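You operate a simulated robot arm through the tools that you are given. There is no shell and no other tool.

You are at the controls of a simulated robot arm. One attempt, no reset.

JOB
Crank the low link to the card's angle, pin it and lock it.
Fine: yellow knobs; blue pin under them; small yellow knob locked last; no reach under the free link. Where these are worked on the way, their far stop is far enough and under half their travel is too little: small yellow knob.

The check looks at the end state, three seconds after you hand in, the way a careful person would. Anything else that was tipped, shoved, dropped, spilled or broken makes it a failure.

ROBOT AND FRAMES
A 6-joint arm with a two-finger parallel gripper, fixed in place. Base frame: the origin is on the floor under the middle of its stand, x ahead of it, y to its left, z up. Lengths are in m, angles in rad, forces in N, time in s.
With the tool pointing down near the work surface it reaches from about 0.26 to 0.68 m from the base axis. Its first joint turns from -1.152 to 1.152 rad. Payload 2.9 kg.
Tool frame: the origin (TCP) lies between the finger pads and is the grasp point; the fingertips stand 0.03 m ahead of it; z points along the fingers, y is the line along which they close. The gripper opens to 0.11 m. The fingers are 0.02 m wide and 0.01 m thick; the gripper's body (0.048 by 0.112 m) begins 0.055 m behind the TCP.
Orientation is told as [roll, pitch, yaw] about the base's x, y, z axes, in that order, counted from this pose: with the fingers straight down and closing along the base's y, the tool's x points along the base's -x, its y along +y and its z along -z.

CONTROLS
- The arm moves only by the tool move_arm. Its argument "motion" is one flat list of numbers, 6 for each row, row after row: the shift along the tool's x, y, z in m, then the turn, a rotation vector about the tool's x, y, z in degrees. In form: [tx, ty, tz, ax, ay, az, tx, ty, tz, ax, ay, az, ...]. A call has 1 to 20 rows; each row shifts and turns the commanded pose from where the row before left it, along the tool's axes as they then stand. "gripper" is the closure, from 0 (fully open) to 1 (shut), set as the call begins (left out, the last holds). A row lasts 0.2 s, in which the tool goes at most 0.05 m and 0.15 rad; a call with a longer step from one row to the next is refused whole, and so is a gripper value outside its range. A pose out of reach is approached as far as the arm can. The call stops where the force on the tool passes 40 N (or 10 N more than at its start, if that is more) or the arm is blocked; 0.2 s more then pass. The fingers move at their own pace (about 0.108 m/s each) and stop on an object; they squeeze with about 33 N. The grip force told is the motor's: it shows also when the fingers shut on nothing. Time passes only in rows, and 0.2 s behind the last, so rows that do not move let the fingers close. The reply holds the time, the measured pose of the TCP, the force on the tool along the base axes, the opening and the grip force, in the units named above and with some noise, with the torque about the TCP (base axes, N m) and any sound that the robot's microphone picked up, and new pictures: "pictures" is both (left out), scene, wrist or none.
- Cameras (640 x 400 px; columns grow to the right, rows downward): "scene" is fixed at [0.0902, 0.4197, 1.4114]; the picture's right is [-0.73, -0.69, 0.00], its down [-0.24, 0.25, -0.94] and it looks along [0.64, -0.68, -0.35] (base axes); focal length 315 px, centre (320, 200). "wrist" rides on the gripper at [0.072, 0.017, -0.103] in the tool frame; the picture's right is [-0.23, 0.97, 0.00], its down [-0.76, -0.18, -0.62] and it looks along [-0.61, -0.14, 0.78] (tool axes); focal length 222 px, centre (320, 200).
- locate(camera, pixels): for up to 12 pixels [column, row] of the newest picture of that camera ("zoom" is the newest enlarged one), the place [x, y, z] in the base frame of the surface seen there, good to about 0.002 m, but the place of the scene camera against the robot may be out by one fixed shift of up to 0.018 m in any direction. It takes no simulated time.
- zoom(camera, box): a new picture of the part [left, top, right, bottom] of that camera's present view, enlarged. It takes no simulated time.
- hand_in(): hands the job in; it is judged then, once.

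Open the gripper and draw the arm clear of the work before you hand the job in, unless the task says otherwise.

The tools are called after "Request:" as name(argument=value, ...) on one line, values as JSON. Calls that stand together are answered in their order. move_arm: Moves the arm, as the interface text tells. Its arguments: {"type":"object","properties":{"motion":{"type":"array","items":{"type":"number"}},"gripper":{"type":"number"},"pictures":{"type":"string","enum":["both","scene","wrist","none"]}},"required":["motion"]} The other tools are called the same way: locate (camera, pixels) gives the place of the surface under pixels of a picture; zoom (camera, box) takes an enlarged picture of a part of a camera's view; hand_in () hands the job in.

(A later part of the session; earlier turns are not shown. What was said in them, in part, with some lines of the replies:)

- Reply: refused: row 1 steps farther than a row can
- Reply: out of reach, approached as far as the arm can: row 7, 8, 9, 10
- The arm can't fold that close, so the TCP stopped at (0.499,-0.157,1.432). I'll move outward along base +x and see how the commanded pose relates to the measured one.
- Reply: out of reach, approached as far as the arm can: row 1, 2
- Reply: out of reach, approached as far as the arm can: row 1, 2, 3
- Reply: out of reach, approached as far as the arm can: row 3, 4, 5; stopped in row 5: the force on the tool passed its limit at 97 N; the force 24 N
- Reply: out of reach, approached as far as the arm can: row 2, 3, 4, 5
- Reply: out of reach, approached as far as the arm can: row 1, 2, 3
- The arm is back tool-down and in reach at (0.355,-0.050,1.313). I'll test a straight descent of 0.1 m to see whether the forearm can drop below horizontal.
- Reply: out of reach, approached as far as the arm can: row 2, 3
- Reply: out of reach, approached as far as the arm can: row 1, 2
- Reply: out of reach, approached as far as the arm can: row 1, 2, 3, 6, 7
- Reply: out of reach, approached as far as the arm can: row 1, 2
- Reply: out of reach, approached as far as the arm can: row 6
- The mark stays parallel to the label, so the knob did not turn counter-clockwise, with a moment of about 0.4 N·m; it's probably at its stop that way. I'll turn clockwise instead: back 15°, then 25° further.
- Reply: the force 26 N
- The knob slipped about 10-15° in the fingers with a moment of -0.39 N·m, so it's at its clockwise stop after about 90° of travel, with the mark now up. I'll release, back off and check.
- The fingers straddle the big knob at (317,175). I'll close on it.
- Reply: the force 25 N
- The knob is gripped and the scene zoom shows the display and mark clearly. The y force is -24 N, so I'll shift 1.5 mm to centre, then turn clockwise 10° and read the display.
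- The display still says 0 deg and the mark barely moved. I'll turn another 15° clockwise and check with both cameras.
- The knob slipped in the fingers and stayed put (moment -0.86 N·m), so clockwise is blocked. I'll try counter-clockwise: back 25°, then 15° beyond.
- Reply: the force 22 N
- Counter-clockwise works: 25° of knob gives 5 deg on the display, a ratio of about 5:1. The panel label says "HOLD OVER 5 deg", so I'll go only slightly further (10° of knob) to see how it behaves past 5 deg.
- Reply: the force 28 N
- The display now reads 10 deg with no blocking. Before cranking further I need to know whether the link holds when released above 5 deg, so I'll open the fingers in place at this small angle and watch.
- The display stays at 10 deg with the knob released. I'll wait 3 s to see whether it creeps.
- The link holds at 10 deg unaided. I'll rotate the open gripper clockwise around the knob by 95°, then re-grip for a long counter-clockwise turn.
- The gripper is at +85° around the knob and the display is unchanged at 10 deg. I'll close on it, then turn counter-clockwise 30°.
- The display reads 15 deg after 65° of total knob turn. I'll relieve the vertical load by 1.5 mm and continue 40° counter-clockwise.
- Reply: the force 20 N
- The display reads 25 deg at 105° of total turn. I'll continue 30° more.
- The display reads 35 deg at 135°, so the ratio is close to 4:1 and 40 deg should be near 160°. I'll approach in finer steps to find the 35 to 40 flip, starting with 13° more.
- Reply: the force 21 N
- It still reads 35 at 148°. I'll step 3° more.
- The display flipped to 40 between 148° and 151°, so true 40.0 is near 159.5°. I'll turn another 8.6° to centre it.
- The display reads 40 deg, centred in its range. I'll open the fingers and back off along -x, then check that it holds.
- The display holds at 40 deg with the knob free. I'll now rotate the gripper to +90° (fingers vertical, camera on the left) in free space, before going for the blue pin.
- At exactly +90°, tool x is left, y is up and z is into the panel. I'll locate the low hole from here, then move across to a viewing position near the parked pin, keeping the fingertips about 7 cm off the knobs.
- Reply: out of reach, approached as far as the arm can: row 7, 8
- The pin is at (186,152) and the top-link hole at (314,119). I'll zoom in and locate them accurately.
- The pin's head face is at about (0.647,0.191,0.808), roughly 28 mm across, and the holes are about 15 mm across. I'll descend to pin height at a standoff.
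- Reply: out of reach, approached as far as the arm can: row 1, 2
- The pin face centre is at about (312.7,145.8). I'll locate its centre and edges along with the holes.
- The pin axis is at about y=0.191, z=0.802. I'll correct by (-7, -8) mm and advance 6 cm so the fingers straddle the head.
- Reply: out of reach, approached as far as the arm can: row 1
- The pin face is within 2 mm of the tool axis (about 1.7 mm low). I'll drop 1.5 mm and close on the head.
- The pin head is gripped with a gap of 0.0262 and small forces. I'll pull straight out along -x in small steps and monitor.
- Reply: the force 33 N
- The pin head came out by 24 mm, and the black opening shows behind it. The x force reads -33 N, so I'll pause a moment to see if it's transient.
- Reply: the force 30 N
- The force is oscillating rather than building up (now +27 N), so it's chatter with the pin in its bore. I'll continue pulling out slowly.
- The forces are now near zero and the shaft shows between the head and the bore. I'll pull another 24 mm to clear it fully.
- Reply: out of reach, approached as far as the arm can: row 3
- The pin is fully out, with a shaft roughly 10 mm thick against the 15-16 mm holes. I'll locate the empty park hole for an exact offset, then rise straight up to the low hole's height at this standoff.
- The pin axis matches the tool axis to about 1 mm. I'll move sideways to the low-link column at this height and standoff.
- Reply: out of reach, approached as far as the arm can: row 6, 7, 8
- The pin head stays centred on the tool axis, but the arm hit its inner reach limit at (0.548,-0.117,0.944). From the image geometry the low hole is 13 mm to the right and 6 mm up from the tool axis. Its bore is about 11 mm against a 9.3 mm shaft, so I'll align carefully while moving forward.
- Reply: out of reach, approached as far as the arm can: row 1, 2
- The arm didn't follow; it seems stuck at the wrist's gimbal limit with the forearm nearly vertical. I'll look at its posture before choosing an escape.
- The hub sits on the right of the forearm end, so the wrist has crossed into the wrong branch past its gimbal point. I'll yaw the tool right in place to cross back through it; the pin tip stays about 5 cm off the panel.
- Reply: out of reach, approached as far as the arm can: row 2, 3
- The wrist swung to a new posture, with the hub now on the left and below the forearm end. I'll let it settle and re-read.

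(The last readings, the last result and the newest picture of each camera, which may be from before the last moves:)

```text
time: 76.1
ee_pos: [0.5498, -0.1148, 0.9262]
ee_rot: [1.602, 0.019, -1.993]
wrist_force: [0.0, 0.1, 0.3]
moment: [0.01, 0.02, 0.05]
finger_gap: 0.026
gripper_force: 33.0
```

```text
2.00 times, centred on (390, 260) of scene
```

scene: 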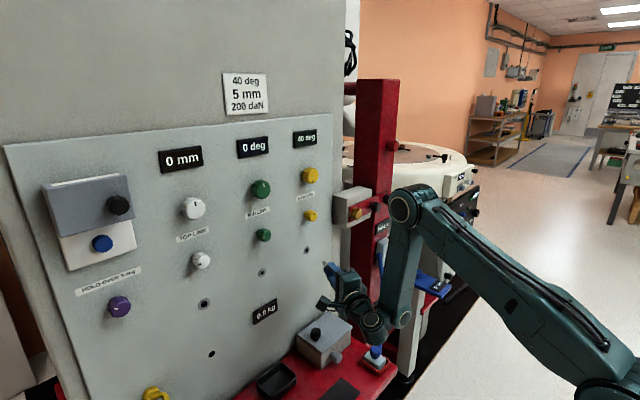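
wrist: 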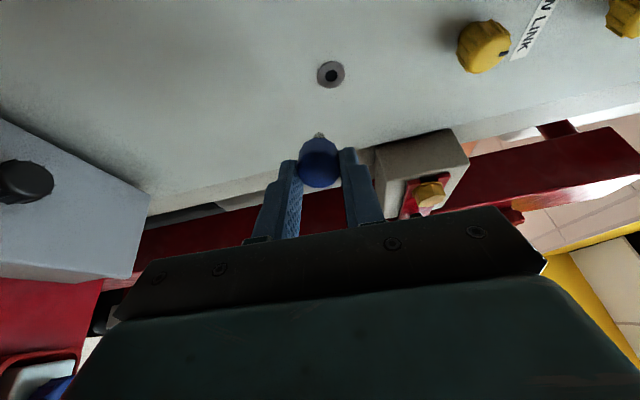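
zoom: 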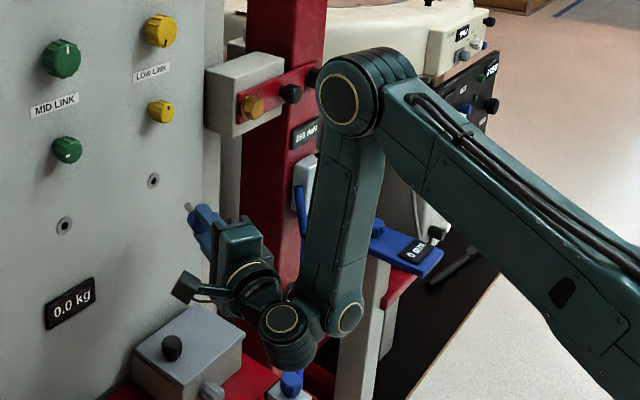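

The arm has settled with the hub on the left, but still past the gimbal point. A symmetric crossing at y=0 worked before, so I'll pitch the tool up 8°, then bring it to y=0, yaw 0 to put the hub directly below. The pin stays clear of the panel throughout.

Request:
move_arm(motion=[0, 0, 0, -8.2, 0, 0, 0.0363, 0.0104, -0.0111, 0, 7.95, 1.4, 0.0377, 0.0094, -0.0059, 0, 7.95, 1.4, 0.0384, 0.0085, -0.0007, 0, 7.95, 1.4, 0, 0, 0, 0, 0, 0], pictures="both")

Request:
zoom(camera="scene", box=[270, 180, 450, 380])

```text
time: 77.3
ee_pos: [0.5607, 0.0019, 0.9529]
ee_rot: [1.752, 0.016, -1.572]
wrist_force: [0.4, 0.4, -0.3]
moment: [-0.01, 0.01, -0.02]
finger_gap: 0.0259
gripper_force: 32.9
```

scene: 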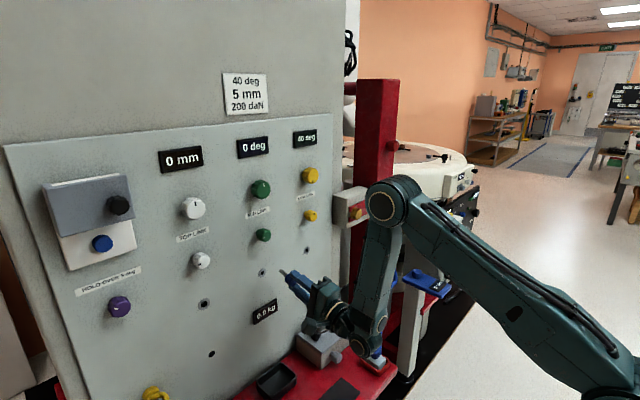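
wrist: 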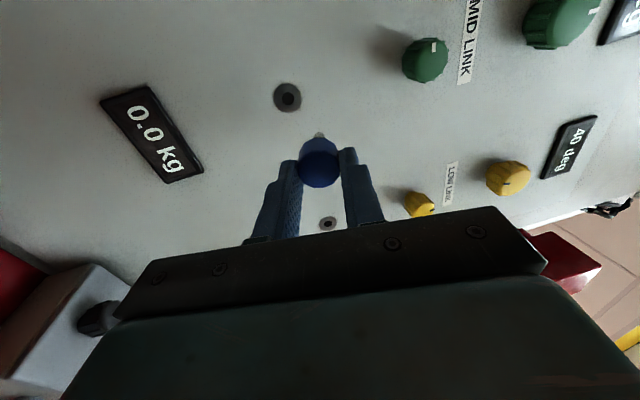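

```text
2.00 times, centred on (360, 280) of scene
```

zoom: 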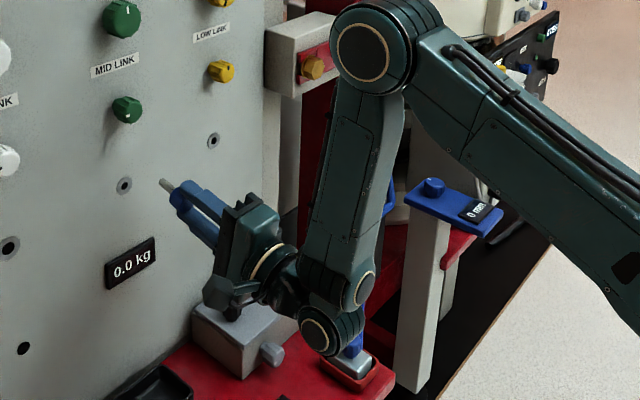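

The hub is now directly below the forearm end and everything is in reach at y≈0.002, pitched up 10°. I'll null the residual y and roll, then cross symmetrically by pitching down while moving forward and up.

Request:
move_arm(motion=[-0.0019, 0, 0, 0, 0, -0.9, 0, 0, 0, 0, 0, 0, 0, 0, 0, 0, 0, 0], pictures="none")

Request:
move_arm(motion=[0, 0, 0, 0, 0, 0], pictures="none")

```text
time: 78.1
ee_pos: [0.5603, -0.0012, 0.9521]
ee_rot: [1.755, 0.002, -1.574]
wrist_force: [-0.7, -0.2, -1.0]
moment: [-0.01, 0.04, -0.01]
finger_gap: 0.0261
gripper_force: 33.3
```

```text
time: 78.5
ee_pos: [0.5603, -0.0008, 0.9525]
ee_rot: [1.754, 0.0, -1.573]
wrist_force: [0.3, 0.1, -1.4]
moment: [-0.01, -0.03, 0.02]
finger_gap: 0.0256
gripper_force: 33.1
```

The arm is well centred (y≈-0.001, yaw within 0.15°). I'll cross now.

Request:
move_arm(motion=[0, 0.0107, 0.0081, 2.6, 0, 0, 0, 0.0111, 0.0075, 2.6, 0, 0, 0, 0.0114, 0.0071, 2.6, 0, 0, 0, 0.0117, 0.0065, 2.6, 0, 0, 0, 0, 0, 0, 0, 0], pictures="both")

Request:
zoom(camera="scene", box=[270, 160, 450, 360])

```text
time: 79.7
ee_pos: [0.5842, -0.0012, 1.0019]
ee_rot: [1.572, 0.002, -1.575]
wrist_force: [-0.4, 0.8, -1.2]
moment: [0.0, 0.0, -0.01]
finger_gap: 0.026
gripper_force: 32.1
```

scene: 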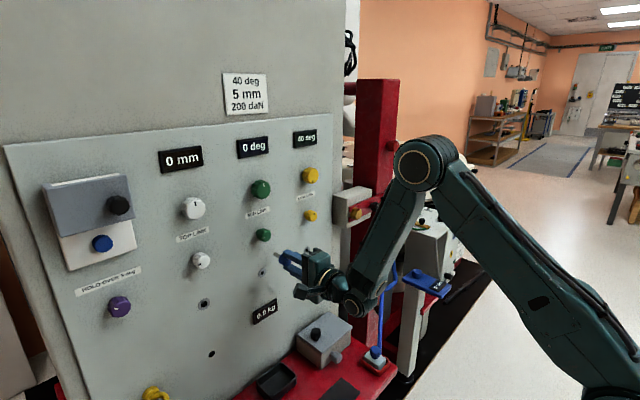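
wrist: 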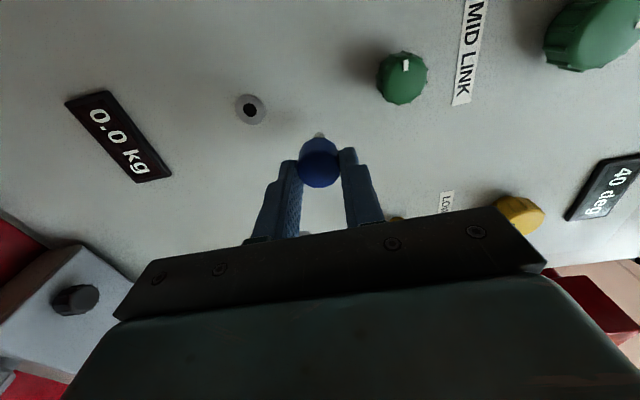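

```text
2.00 times, centred on (360, 260) of scene
```

zoom: 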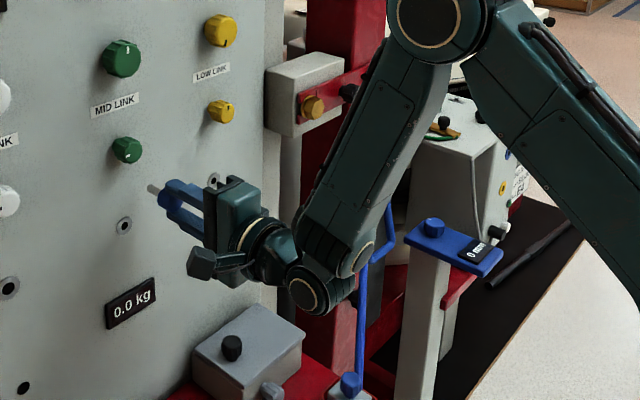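

The forearm now leans forward with the hub in front, so the wrist is back in the good branch at (0.584,-0.001,1.002). I'll move sideways at this height to y≈-0.130, passing between the hole row and the knob row.

Request:
move_arm(motion=[-0.032, 0, 0, 0, 0.24, 0, -0.032, 0, 0, 0, 0, 0, -0.032, 0, 0, 0, 0, 0, -0.033, 0, 0, 0, 0, 0, 0, 0, 0, 0, 0, 0], pictures="both")

Request:
zoom(camera="wrist", box=[180, 60, 420, 210])

```text
time: 80.9
ee_pos: [0.5843, -0.1322, 1.0014]
ee_rot: [1.573, 0.002, -1.569]
wrist_force: [-0.3, 0.0, -0.6]
moment: [-0.01, 0.04, 0.01]
finger_gap: 0.0259
gripper_force: 33.6
```

scene: 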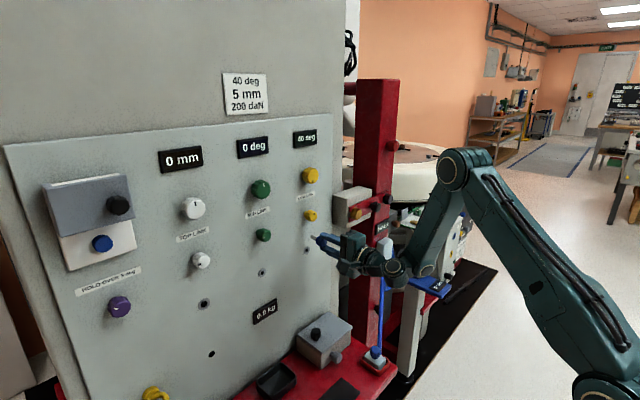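
wrist: 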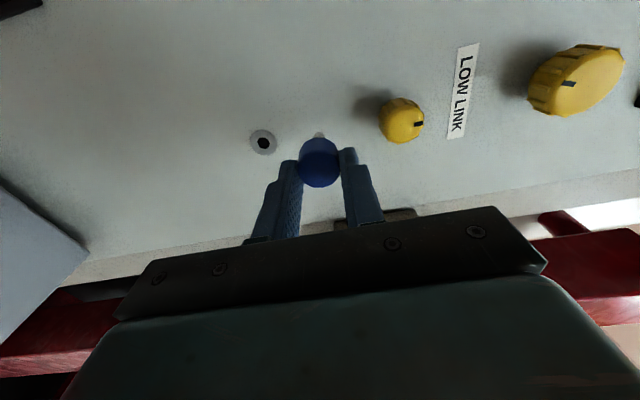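

```text
2.67 times, centred on (300, 135) of wrist
```

zoom: 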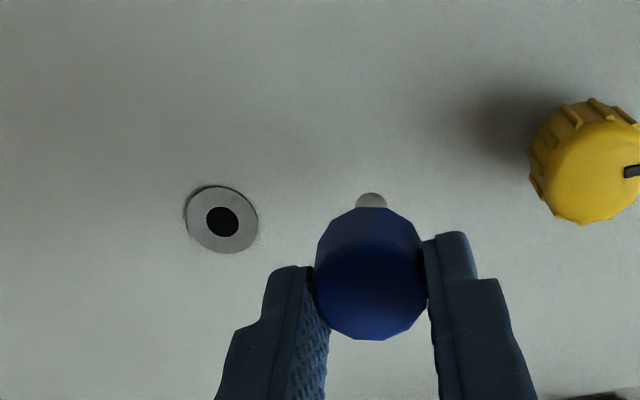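

The hole is now at about (263,143). From the geometry it's 2 mm left and 52 mm below the tool axis, i.e. about (y=-0.130, z=0.950). I'll descend to it at this standoff and then fine-align.

Request:
locate(camera="wrist", pixels=[[263.3, 142.9], [403, 122]])

Request:
move_arm(motion=[0.0008, -0.026, 0, 0, 0, 0, 0.0008, -0.0255, 0, 0, 0, 0, 0, 0, 0, 0, 0, 0], pictures="wrist")

Request:
zoom(camera="wrist", box=[280, 110, 360, 170])

```text
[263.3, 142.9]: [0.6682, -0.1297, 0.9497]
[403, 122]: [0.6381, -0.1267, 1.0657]
```

```text
time: 81.7
ee_pos: [0.5826, -0.129, 0.95]
ee_rot: [1.574, 0.003, -1.571]
wrist_force: [-0.1, 0.0, 0.1]
moment: [0.0, 0.03, -0.03]
finger_gap: 0.026
gripper_force: 33.6
```

wrist: 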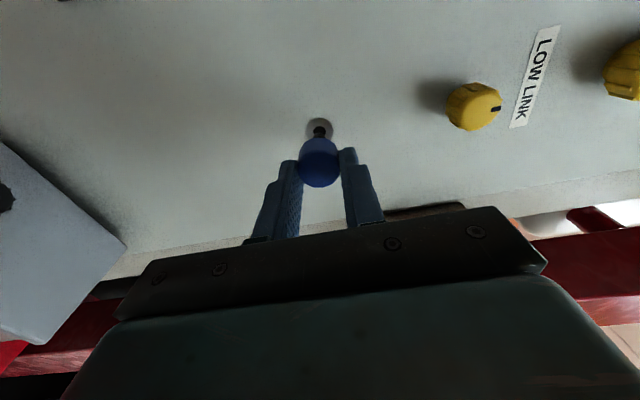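

```text
6.67 times, centred on (320, 140) of wrist
```

zoom: 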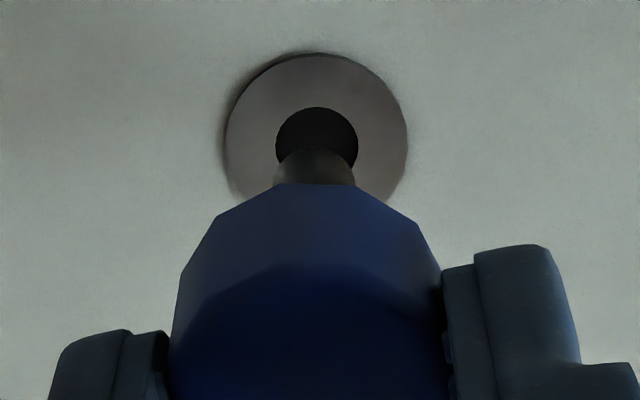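

The alignment is close: the shaft tip sits just below the hole in the image, as expected for the remaining distance. I'll advance 12 mm with a tiny correction and re-check.

Request:
move_arm(motion=[-0.0005, 0.0003, 0.006, 0, 0, 0, 0, 0, 0.006, 0, 0, 0, 0, 0, 0, 0, 0, 0], pictures="wrist")

Request:
zoom(camera="wrist", box=[280, 110, 360, 170])

```text
time: 82.5
ee_pos: [0.5956, -0.1296, 0.9523]
ee_rot: [1.572, 0.002, -1.568]
wrist_force: [-0.1, -0.2, -1.1]
moment: [0.02, 0.01, 0.01]
finger_gap: 0.0258
gripper_force: 33.0
```

wrist: 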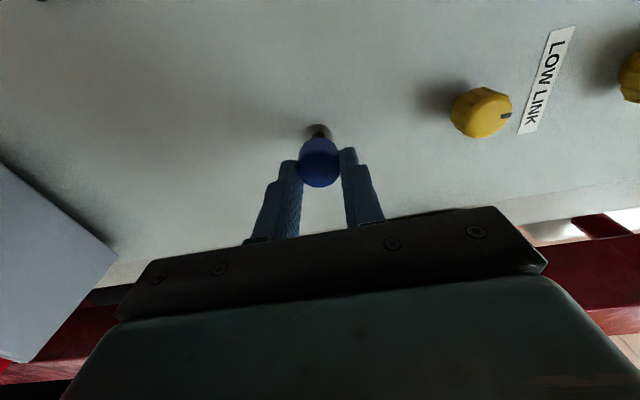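

```text
6.67 times, centred on (320, 140) of wrist
```

zoom: 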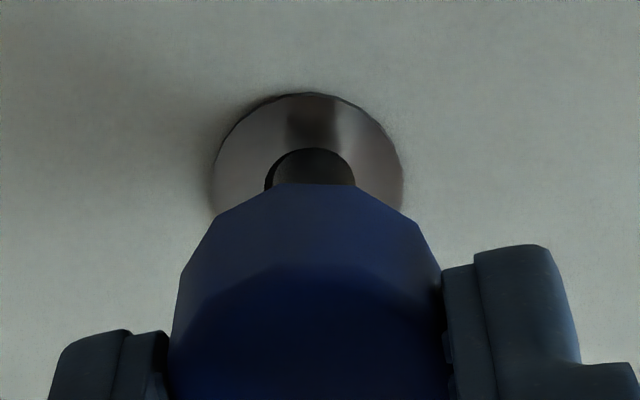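

The shaft appears about 1.2 mm high and roughly 1.4 mm left of the hole's axis. I'll correct by that much without advancing, then check again.

Request:
move_arm(motion=[-0.0013, -0.0013, 0, 0, 0, 0, 0, 0, 0, 0, 0, 0, 0, 0, 0, 0, 0, 0], pictures="wrist")

Request:
zoom(camera="wrist", box=[280, 110, 360, 170])

```text
time: 83.3
ee_pos: [0.5967, -0.1305, 0.9506]
ee_rot: [1.572, 0.002, -1.569]
wrist_force: [-0.4, -0.3, -1.3]
moment: [-0.02, 0.02, 0.03]
finger_gap: 0.0258
gripper_force: 33.6
```

wrist: 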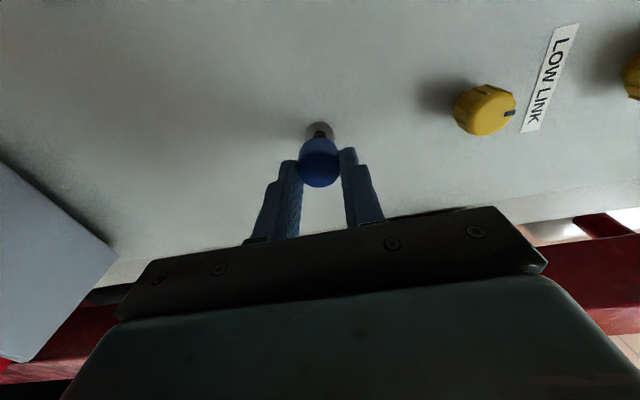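

```text
6.67 times, centred on (320, 140) of wrist
```

zoom: 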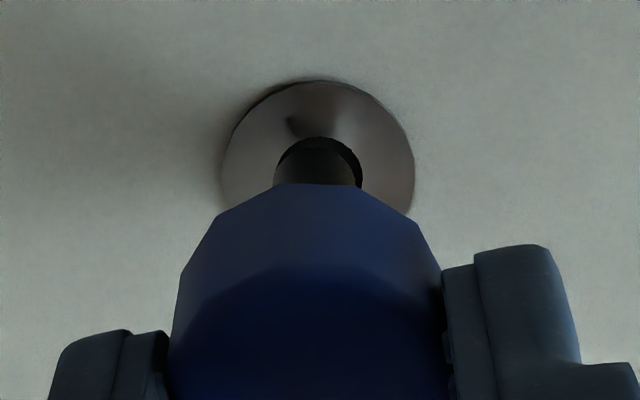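

The shaft is now centred on the hole to within about 0.4 mm. I'll advance in small steps and watch the forces.

Request:
move_arm(motion=[0, 0.0003, 0.004, 0, 0, 0, 0, 0, 0.004, 0, 0, 0, 0, 0, 0.004, 0, 0, 0], pictures="wrist")

Request:
zoom(camera="wrist", box=[280, 110, 360, 170])

```text
time: 84.1
ee_pos: [0.6074, -0.1326, 0.9491]
ee_rot: [1.573, 0.001, -1.571]
wrist_force: [-0.5, -10.6, -1.9]
moment: [0.0, 0.12, -0.45]
finger_gap: 0.026
gripper_force: 33.4
```

wrist: 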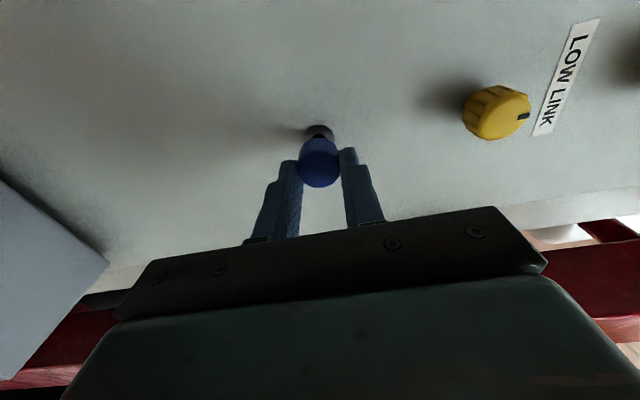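

```text
6.67 times, centred on (320, 140) of wrist
```

zoom: 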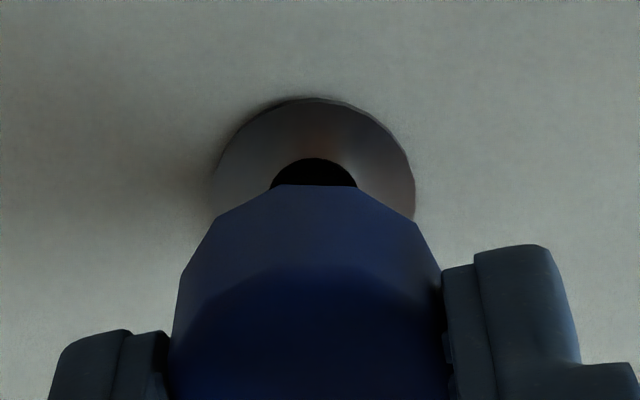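

The x force is near zero with only a sideways contact of -11 N, so the tip has entered the hole. I'll shift 0.7 mm right and keep advancing.

Request:
move_arm(motion=[-0.0007, 0, 0, 0, 0, 0, 0, 0, 0.004, 0, 0, 0, 0, 0, 0.004, 0, 0, 0], pictures="none")

Request:
move_arm(motion=[0, 0, 0.004, 0, 0, 0, 0, 0, 0.004, 0, 0, 0], pictures="wrist")

```text
time: 84.9
ee_pos: [0.6154, -0.1325, 0.9498]
ee_rot: [1.573, 0.001, -1.572]
wrist_force: [-3.0, -13.5, 0.3]
moment: [0.0, -0.02, -0.71]
finger_gap: 0.026
gripper_force: 33.2
```

```text
time: 85.5
ee_pos: [0.6245, -0.1323, 0.9504]
ee_rot: [1.576, 0.001, -1.573]
wrist_force: [-2.3, -13.3, 3.0]
moment: [0.04, -0.15, -0.7]
finger_gap: 0.026
gripper_force: 32.9
```

wrist: 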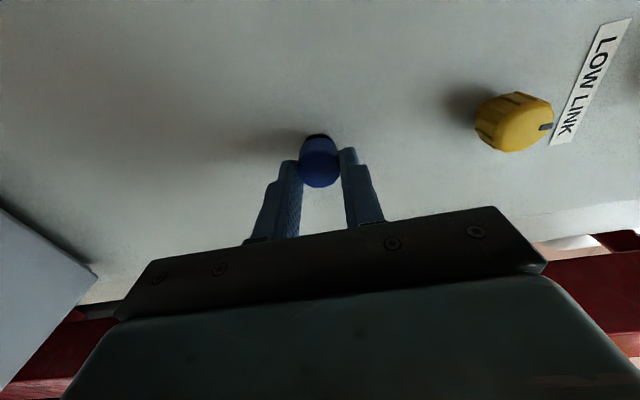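

The pin is sliding in well, with TCP x=0.6245. I'll relieve the sideways load a little more and continue until the head seats.

Request:
move_arm(motion=[-0.0006, 0, 0.003, 0, 0, 0, 0, 0, 0.003, 0, 0, 0, 0, 0, 0.002, 0, 0, 0], pictures="wrist")

Request:
zoom(camera="wrist", box=[280, 110, 360, 200])

```text
time: 86.3
ee_pos: [0.6322, -0.1326, 0.9487]
ee_rot: [1.575, 0.004, -1.571]
wrist_force: [-7.7, -12.5, 7.4]
moment: [0.06, -0.27, -0.52]
finger_gap: 0.0259
gripper_force: 33.0
```

wrist: 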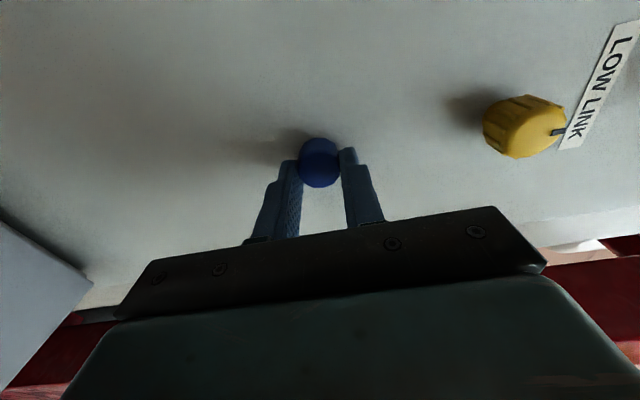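

```text
4.44 times, centred on (320, 155) of wrist
```

zoom: 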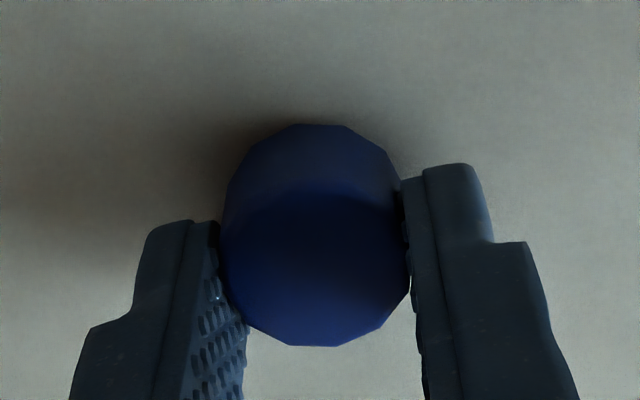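

The head is nearly flush at TCP x=0.632. I'll push gently a few more millimetres until I feel it seat.

Request:
move_arm(motion=[0, 0, 0.002, 0, 0, 0, 0, 0, 0.002, 0, 0, 0], pictures="wrist")

Request:
zoom(camera="wrist", box=[280, 110, 360, 200])

Request:
zoom(camera="scene", box=[270, 110, 380, 290])

```text
time: 86.9
ee_pos: [0.6351, -0.1317, 0.9488]
ee_rot: [1.572, 0.004, -1.57]
wrist_force: [-28.4, -7.5, 11.6]
moment: [0.03, -0.41, -0.1]
finger_gap: 0.0263
gripper_force: 33.0
```

wrist: 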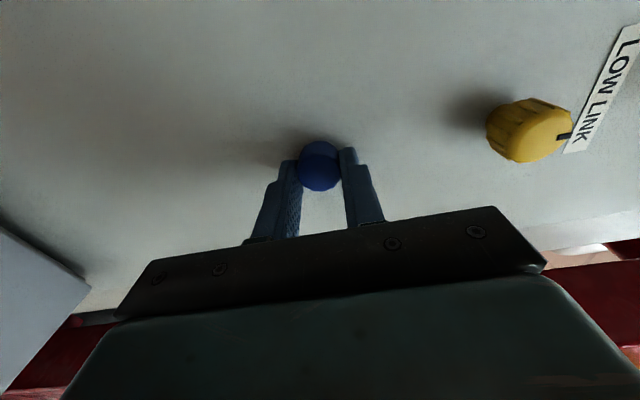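

```text
4.44 times, centred on (320, 155) of wrist
```

zoom: 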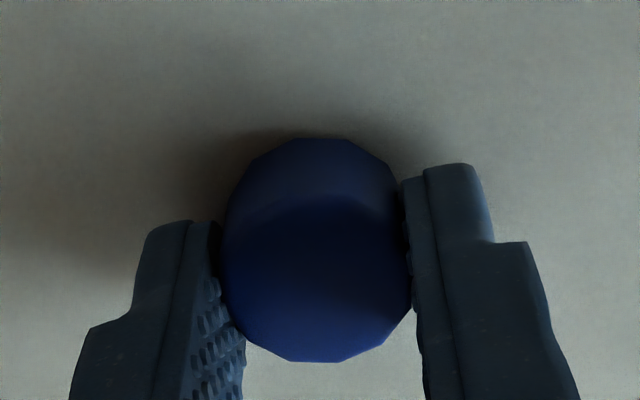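

```text
2.22 times, centred on (325, 200) of scene
```

zoom: 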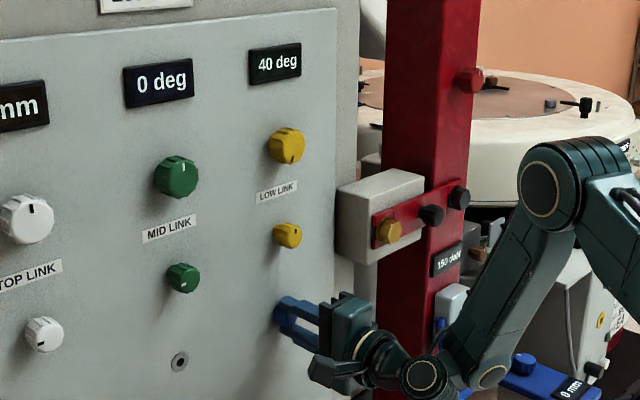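

The x force rose to -28 N and the head slid slightly in the fingers, so the pin is seated, and the display still reads 40 deg. I'll release and back straight off.

Request:
move_arm(motion=[0, 0, -0.001, 0, 0, 0, 0, 0, 0, 0, 0, 0, 0, 0, 0, 0, 0, 0, 0, 0, -0.015, 0, 0, 0, 0, 0, -0.015, 0, 0, 0, 0, 0, -0.015, 0, 0, 0], gripper=0.35, pictures="both")

Request:
zoom(camera="wrist", box=[250, 80, 390, 200])

Request:
zoom(camera="scene", box=[270, 110, 380, 290])

```text
time: 88.3
ee_pos: [0.59, -0.1315, 0.9485]
ee_rot: [1.574, 0.003, -1.571]
wrist_force: [0.3, 0.5, 0.0]
moment: [-0.01, 0.01, -0.02]
finger_gap: 0.0715
gripper_force: 0.0
```

scene: 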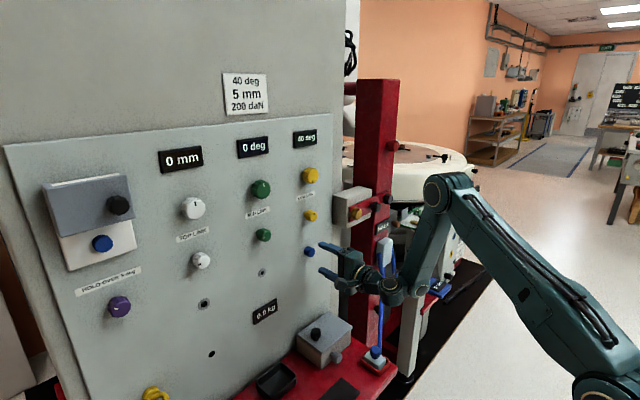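
wrist: 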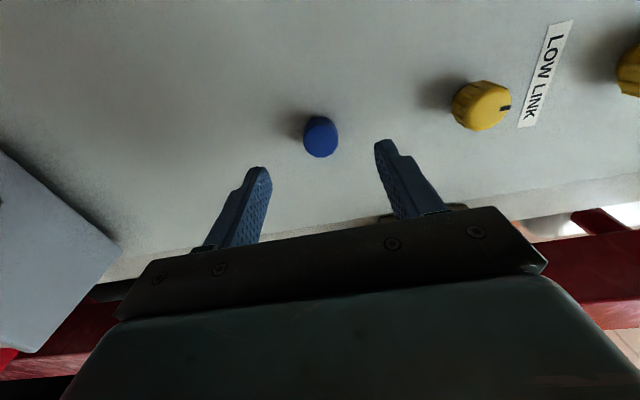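

```text
3.33 times, centred on (320, 140) of wrist
```

zoom: 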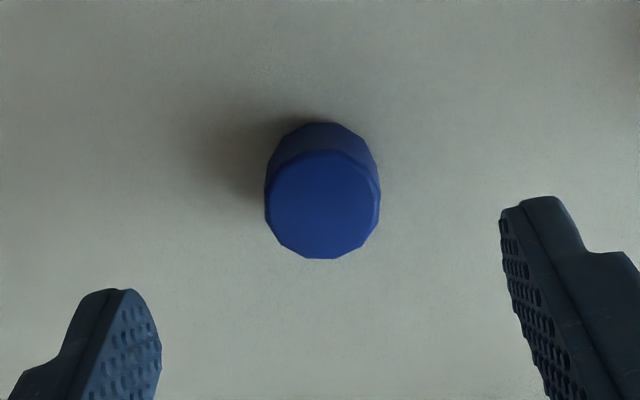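

```text
2.22 times, centred on (325, 200) of scene
```

zoom: 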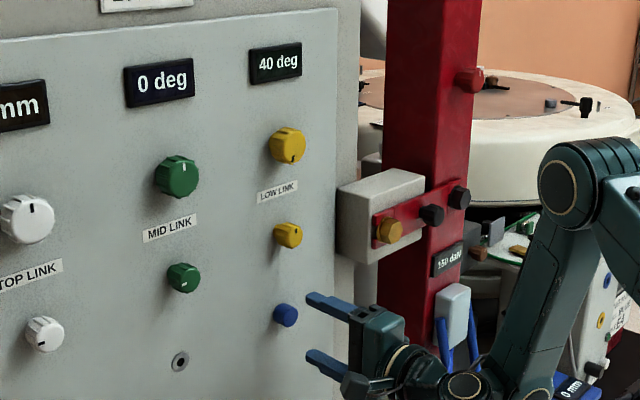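

The pin is seated flush under the yellow knobs and the display still shows 40 deg. I'll confirm the head's depth, then rise at this standoff to the small yellow knob with the fingers still vertical.

Request:
locate(camera="wrist", pixels=[[321, 141], [321, 108], [480, 110]])

Request:
move_arm(motion=[0.0004, 0.0293, 0, 0, 0, 0, 0.0004, 0.0293, 0, 0, 0, 0, 0.0004, 0.0293, 0, 0, 0, 0, 0.0003, 0.0291, 0, 0, 0, 0, 0, 0, 0, 0, 0, 0], pictures="both")

Request:
zoom(camera="wrist", box=[220, 80, 420, 230])

```text
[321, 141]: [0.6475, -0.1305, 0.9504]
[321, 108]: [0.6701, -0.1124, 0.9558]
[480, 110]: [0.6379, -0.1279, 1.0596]
```

```text
time: 89.5
ee_pos: [0.5896, -0.1295, 1.0657]
ee_rot: [1.572, 0.004, -1.57]
wrist_force: [-0.2, 0.9, 0.1]
moment: [0.01, -0.01, 0.02]
finger_gap: 0.0716
gripper_force: 0.1
```

scene: 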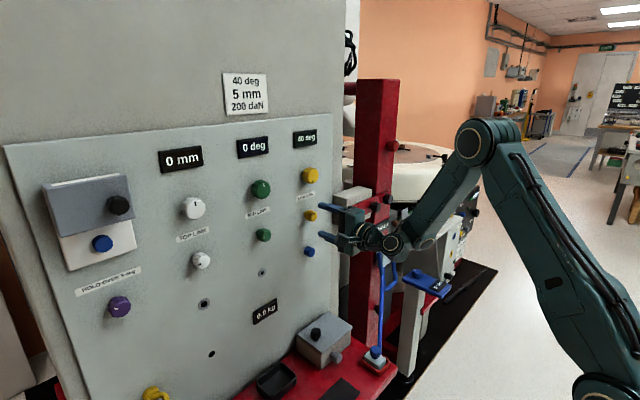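
wrist: 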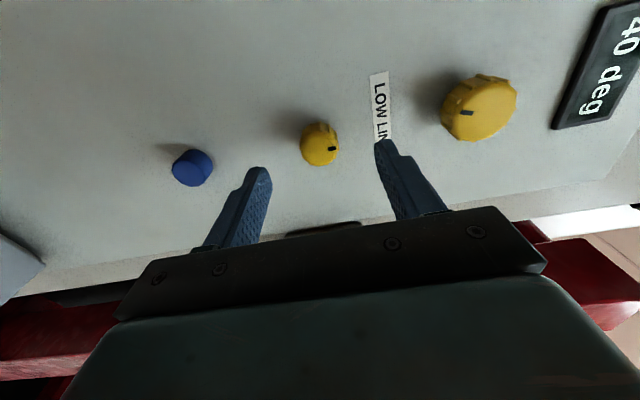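

```text
2.67 times, centred on (320, 155) of wrist
```

zoom: 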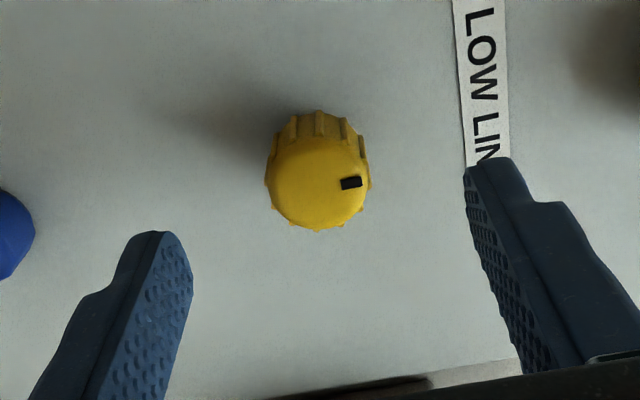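

The pin face is at x=0.6475, flush just as it was in its park hole. The small knob's centre is about 3 mm left of the tool axis, so I'll correct and advance to straddle it.

Request:
move_arm(motion=[0.0027, 0, 0.01, 0, 0, 0, 0, 0, 0.015, 0, 0, 0, 0, 0, 0.0154, 0, 0, 0, 0, 0, 0, 0, 0, 0], pictures="wrist")

Request:
zoom(camera="wrist", box=[230, 100, 410, 230])

```text
time: 90.5
ee_pos: [0.6295, -0.1275, 1.0656]
ee_rot: [1.57, 0.002, -1.567]
wrist_force: [0.0, -0.7, -0.1]
moment: [0.02, 0.01, -0.01]
finger_gap: 0.0715
gripper_force: 0.1
```

wrist: 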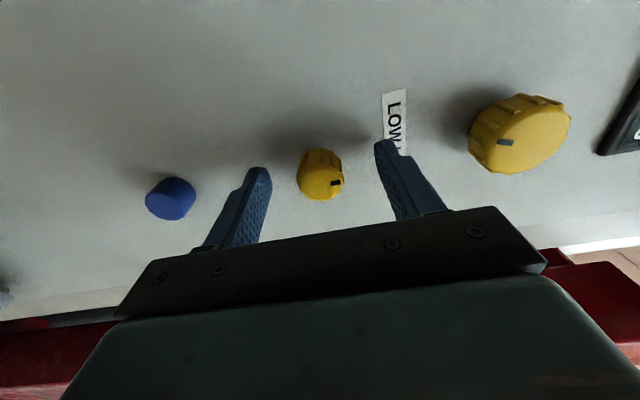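

```text
3.08 times, centred on (320, 165) of wrist
```

zoom: 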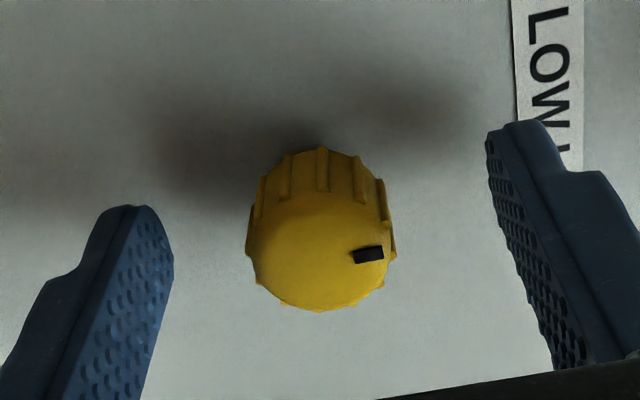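

The fingers straddle the small knob, mark up. I'll close on it, then turn counter-clockwise back to its locked position.

Request:
move_arm(motion=[0, 0, 0, 0, 0, 0, 0, 0, 0, 0, 0, 0, 0, 0, 0, 0, 0, 0, 0, 0, 0, 0, 0, 0], gripper=1.0, pictures="none")

Request:
move_arm(motion=[0, 0, 0, 0, 0, -5, 0, 0, 0, 0, 0, -5, 0, 0, 0, 0, 0, -5, 0, 0, 0, 0, 0, -5, 0, 0, 0, 0, 0, -5, 0, 0, 0, 0, 0, -5, 0, 0, 0, 0, 0, 0], pictures="wrist")

Request:
zoom(camera="wrist", box=[280, 120, 360, 220])

```text
time: 91.5
ee_pos: [0.6294, -0.1258, 1.0656]
ee_rot: [1.57, 0.001, -1.569]
wrist_force: [4.6, 0.2, -6.1]
moment: [0.03, -0.36, -0.05]
finger_gap: 0.0294
gripper_force: 45.1
```

```text
time: 93.1
ee_pos: [0.6294, -0.1275, 1.0636]
ee_rot: [1.563, -0.522, -1.564]
wrist_force: [-4.4, 1.3, -22.4]
moment: [0.06, -0.16, 0.04]
finger_gap: 0.0296
gripper_force: 45.9
```

wrist: 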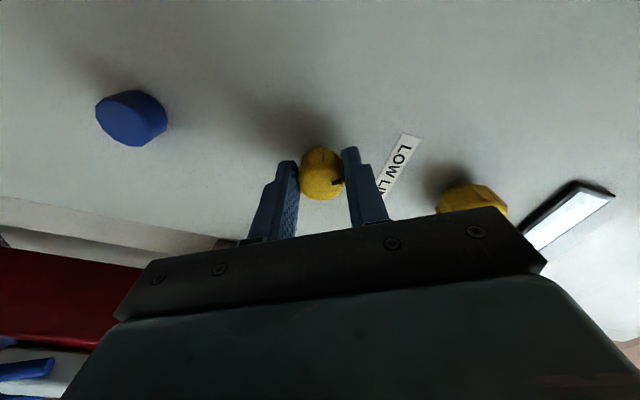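

```text
4.00 times, centred on (320, 170) of wrist
```

zoom: 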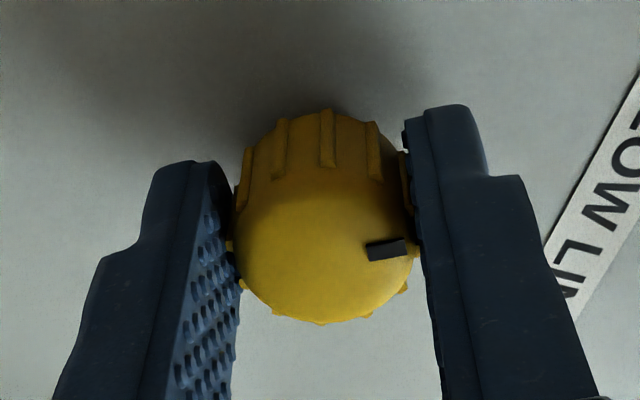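

The knob turns with the gripper (30° so far). I'll relieve the vertical load by about 1 mm and continue another 30°.

Request:
move_arm(motion=[0.0005, -0.0009, 0, 0, 0, 0, 0, 0, 0, 0, 0, -5, 0, 0, 0, 0, 0, -5, 0, 0, 0, 0, 0, -5, 0, 0, 0, 0, 0, -5, 0, 0, 0, 0, 0, -5, 0, 0, 0, 0, 0, -5, 0, 0, 0, 0, 0, 0], pictures="wrist")

Request:
zoom(camera="wrist", box=[280, 120, 360, 220])

```text
time: 94.9
ee_pos: [0.6309, -0.1283, 1.0626]
ee_rot: [1.559, -1.047, -1.561]
wrist_force: [-9.4, -11.3, -23.5]
moment: [0.07, 0.04, 0.08]
finger_gap: 0.0297
gripper_force: 45.0
```

wrist: 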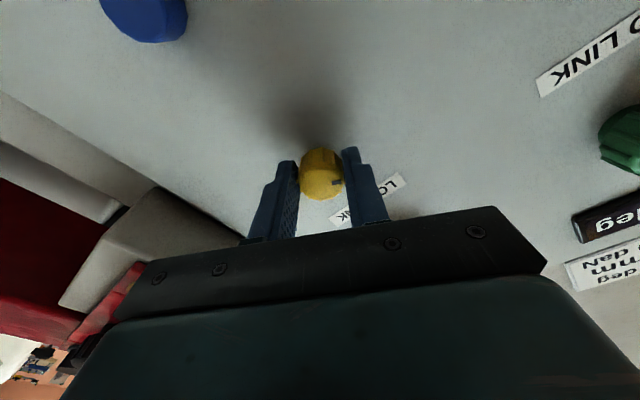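

```text
4.00 times, centred on (320, 170) of wrist
```

zoom: 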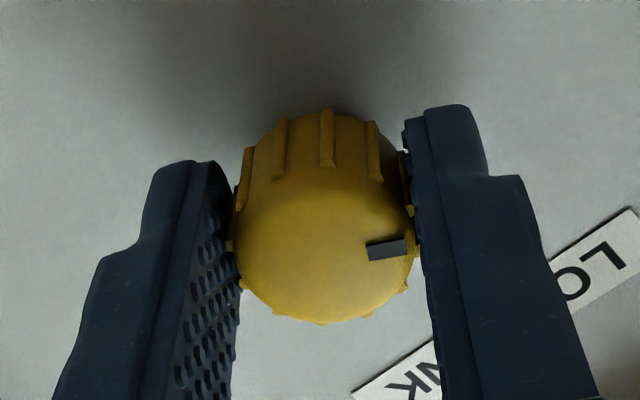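

The knob has turned about 60°. I'll relieve the side load slightly and continue 45° to reach and feel the stop.

Request:
move_arm(motion=[0.0007, -0.0011, 0, 0, 0, 0, 0, 0, 0, 0, 0, -5, 0, 0, 0, 0, 0, -5, 0, 0, 0, 0, 0, -5, 0, 0, 0, 0, 0, -5, 0, 0, 0, 0, 0, -5, 0, 0, 0, 0, 0, 0], pictures="none")

Request:
move_arm(motion=[0, 0, 0, 0, 0, -5, 0, 0, 0, 0, 0, -5, 0, 0, 0, 0, 0, -5, 0, 0, 0, 0, 0, -5, 0, 0, 0, 0, 0, 0], pictures="wrist")

Request:
zoom(camera="wrist", box=[280, 120, 360, 220])

```text
time: 96.5
ee_pos: [0.6302, -0.13, 1.0622]
ee_rot: [1.531, -1.484, -1.532]
wrist_force: [-15.4, -15.8, -19.4]
moment: [0.03, 0.49, 0.1]
finger_gap: 0.0294
gripper_force: 45.0
```

```text
time: 97.7
ee_pos: [0.6304, -0.1289, 1.0653]
ee_rot: [-1.585, -1.309, 1.584]
wrist_force: [-18.9, -16.0, -6.0]
moment: [0.34, 0.58, -0.19]
finger_gap: 0.0288
gripper_force: 44.4
```

wrist: 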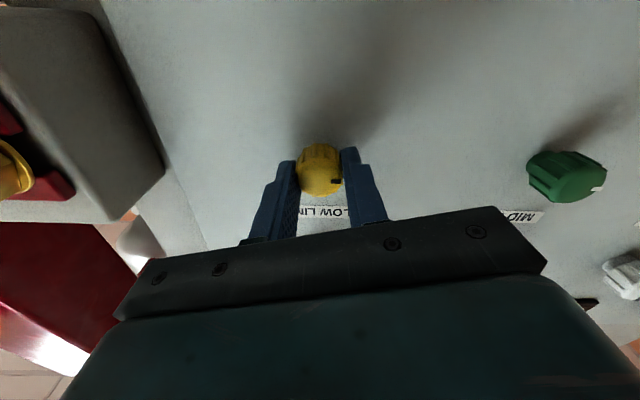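

```text
4.00 times, centred on (320, 170) of wrist
```

zoom: 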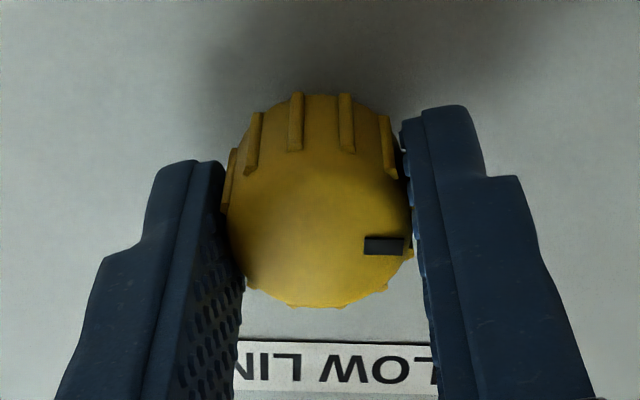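

The mark is again parallel to the label, pointing left (9 o'clock), and the moment is 0.34 N·m, the same as at the stop earlier, so the lock is fully closed. I'll release and back off.

Request:
move_arm(motion=[0, 0, 0, 0, 0, 0, 0, 0, 0, 0, 0, 0, 0, 0, 0, 0, 0, 0, 0, 0, -0.02, 0, 0, 0, 0, 0, -0.02, 0, 0, 0], gripper=0.35, pictures="both")

Request:
zoom(camera="wrist", box=[220, 60, 420, 240])

Request:
zoom(camera="scene", box=[260, 110, 380, 290])

```text
time: 98.9
ee_pos: [0.5912, -0.1291, 1.0629]
ee_rot: [-1.578, -1.31, 1.578]
wrist_force: [0.5, -0.4, 0.5]
moment: [0.04, 0.0, -0.01]
finger_gap: 0.0715
gripper_force: 0.1
```

scene: 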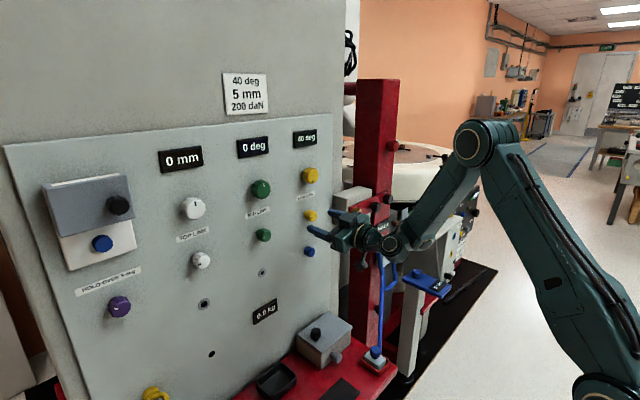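
wrist: 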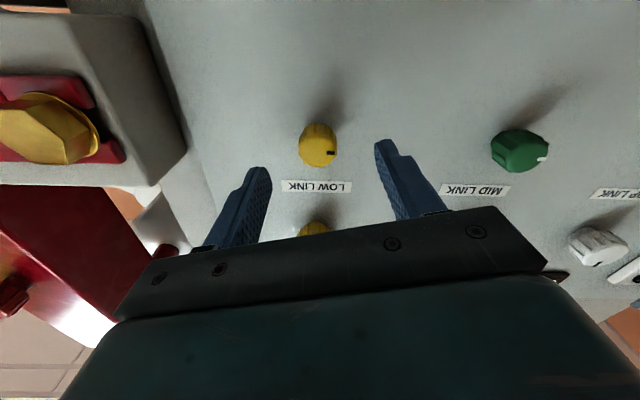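

```text
2.22 times, centred on (320, 150) of wrist
```

zoom: 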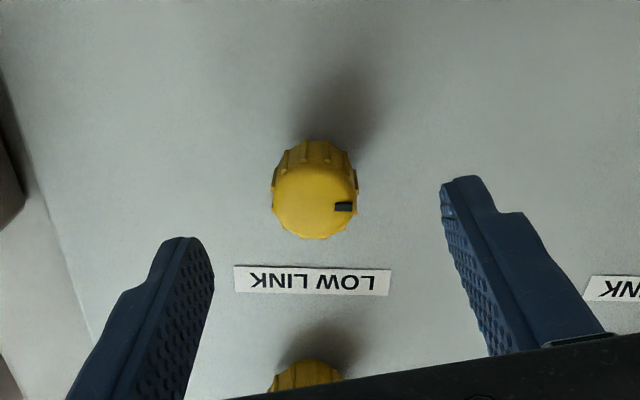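

```text
2.22 times, centred on (320, 200) of scene
```

zoom: 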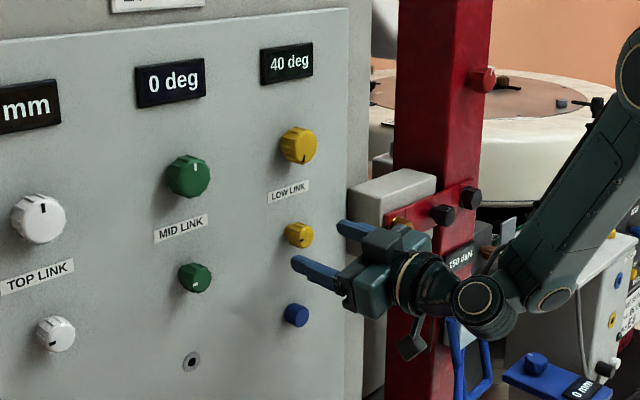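

The small knob's mark points left like the other locked links, the pin is in place and the display reads 40 deg. I'll retreat: back off, straighten the gripper, rise above the knobs and move to the centre with the gripper open.

Request:
move_arm(motion=[0, 0, -0.015, 0, 0, 7.5, 0, 0, -0.015, 0, 0, 7.5, -0.0374, 0, 0, 0, 0, 0, -0.0374, 0, 0, 0, 0, 0, -0.0374, 0, 0, 0, 0, 0, -0.0374, 0, 0, 0, 0, 0, -0.0374, 0, 0, 0, 0, 0, 0, 0.0323, -0.014, 0, 0, 0, 0, 0.0323, -0.014, 0, 0, 0, 0, 0.0323, -0.014, 0, 0, 0, 0, 0.0323, -0.014, 0, 0, 0], gripper=0.2, pictures="both")

Request:
zoom(camera="scene", box=[180, 110, 380, 290])

```text
time: 101.3
ee_pos: [0.5039, 0.0004, 1.2544]
ee_rot: [1.79, -1.568, -1.791]
wrist_force: [0.0, 0.5, -0.5]
moment: [0.02, -0.01, 0.0]
finger_gap: 0.0879
gripper_force: 0.1
```

scene: 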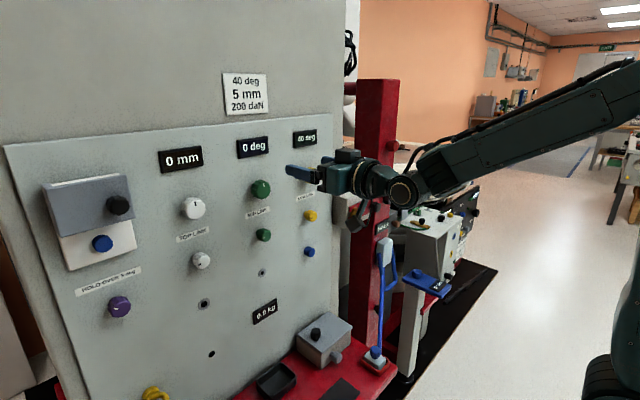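
wrist: 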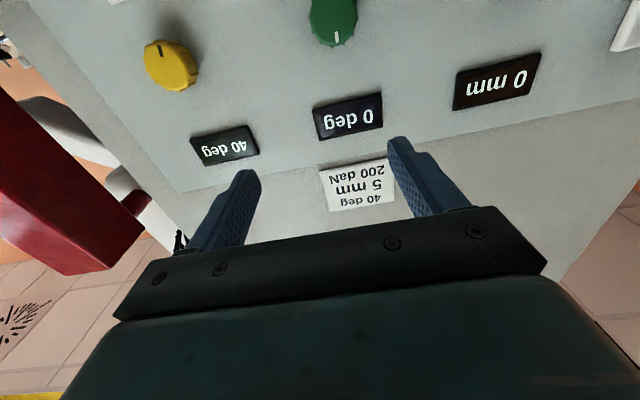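

```text
2.22 times, centred on (280, 200) of scene
```

zoom: 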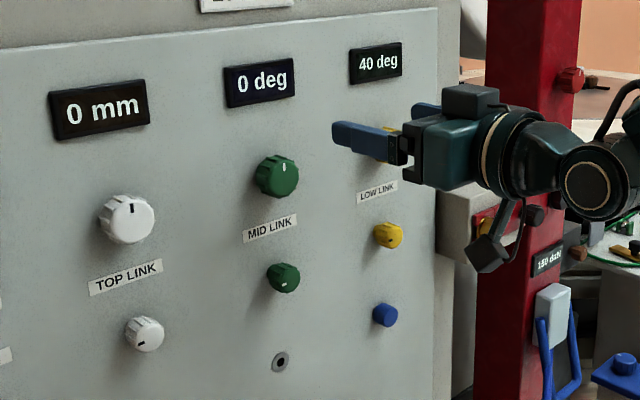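

The end state looks right: 40 deg shown, blue pin in the low-link hole, small yellow knob back at its stop, nothing else disturbed. I'll draw the arm further back along the way it came and open the gripper fully.

Request:
move_arm(motion=[-0.006, 0, -0.012, 0, 8.33, 0, -0.0042, 0, -0.0128, 0, 8.33, 0, -0.0023, 0, -0.0132, 0, 8.33, 0, -0.0003, 0, -0.0134, 0, 8.33, 0, 0.0016, 0, -0.0133, 0, 8.33, 0, 0.0035, 0, -0.013, 0, 8.33, 0, 0, 0, 0, 0, 0, 0, 0, 0, 0, 0, 0, 0], gripper=0, pictures="both")

Request:
zoom(camera="scene", box=[230, 100, 350, 290])

Request:
zoom(camera="scene", box=[0, 140, 320, 400])

```text
time: 103.1
ee_pos: [0.4314, 0.0009, 1.2876]
ee_rot: [0.004, -0.702, 0.0]
wrist_force: [0.0, 0.2, 0.1]
moment: [0.04, 0.01, 0.01]
finger_gap: 0.1099
gripper_force: 0.1
```

scene: 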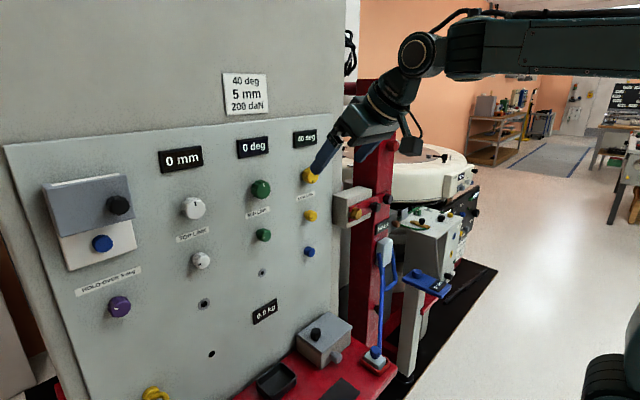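
wrist: 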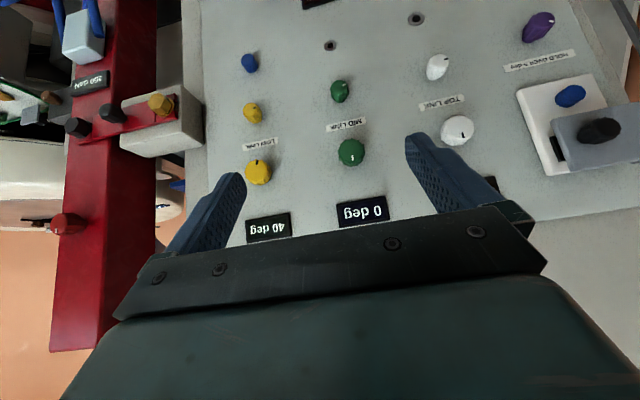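

```text
2.11 times, centred on (290, 195) of scene
```

zoom: 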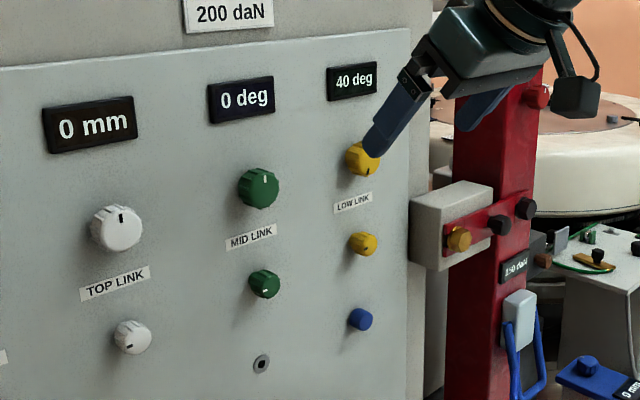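

```text
1.54 times, centred on (160, 270) of scene
```

zoom: 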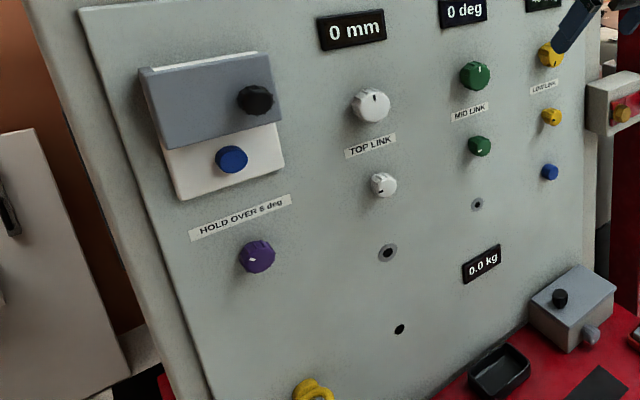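

Everything is in place: the display reads 40 deg, the blue pin is seated under the yellow knobs, the small yellow knob is locked, the other controls are unchanged, and the arm is clear with the gripper open. I'm handing in.

Request:
hand_in()

```text
The job is handed in.
```

The job is handed in. The low link reads 40 deg, matching the card; the blue pin is seated in the hole under the yellow knobs; and the small yellow knob was locked last.

- **Small yellow knob:** I turned it clockwise about 90° to its stop to free the crank. After pinning I turned it back to its starting position, with its mark pointing left. I did not try the crank in the locked position, so "locked" rests on the crank moving only after I turned the knob away from there.
- **Crank:** I turned the big yellow knob about 160° counter-clockwise and set it mid-way through the display's "40" range. The reading stayed at 40 deg through pinning, locking and retreat.
- **Pin:** the head sits at the same depth as it did in its park hole, flush with the panel.
- **"HOLD OVER 5 deg" label:** I left the purple knob and the covered blue button near it untouched. The link held by itself above 5 deg.
- **Arm trouble:** early on, well away from the panel, the tool hit a 97 N contact. I took it to be the gripper or camera against the robot's own forearm. The wrist also jammed in reach twice and had to be worked free, once while carrying the pin. I saw nothing else disturbed in the final pictures.

The arm is drawn back clear of the panel with the gripper fully open.
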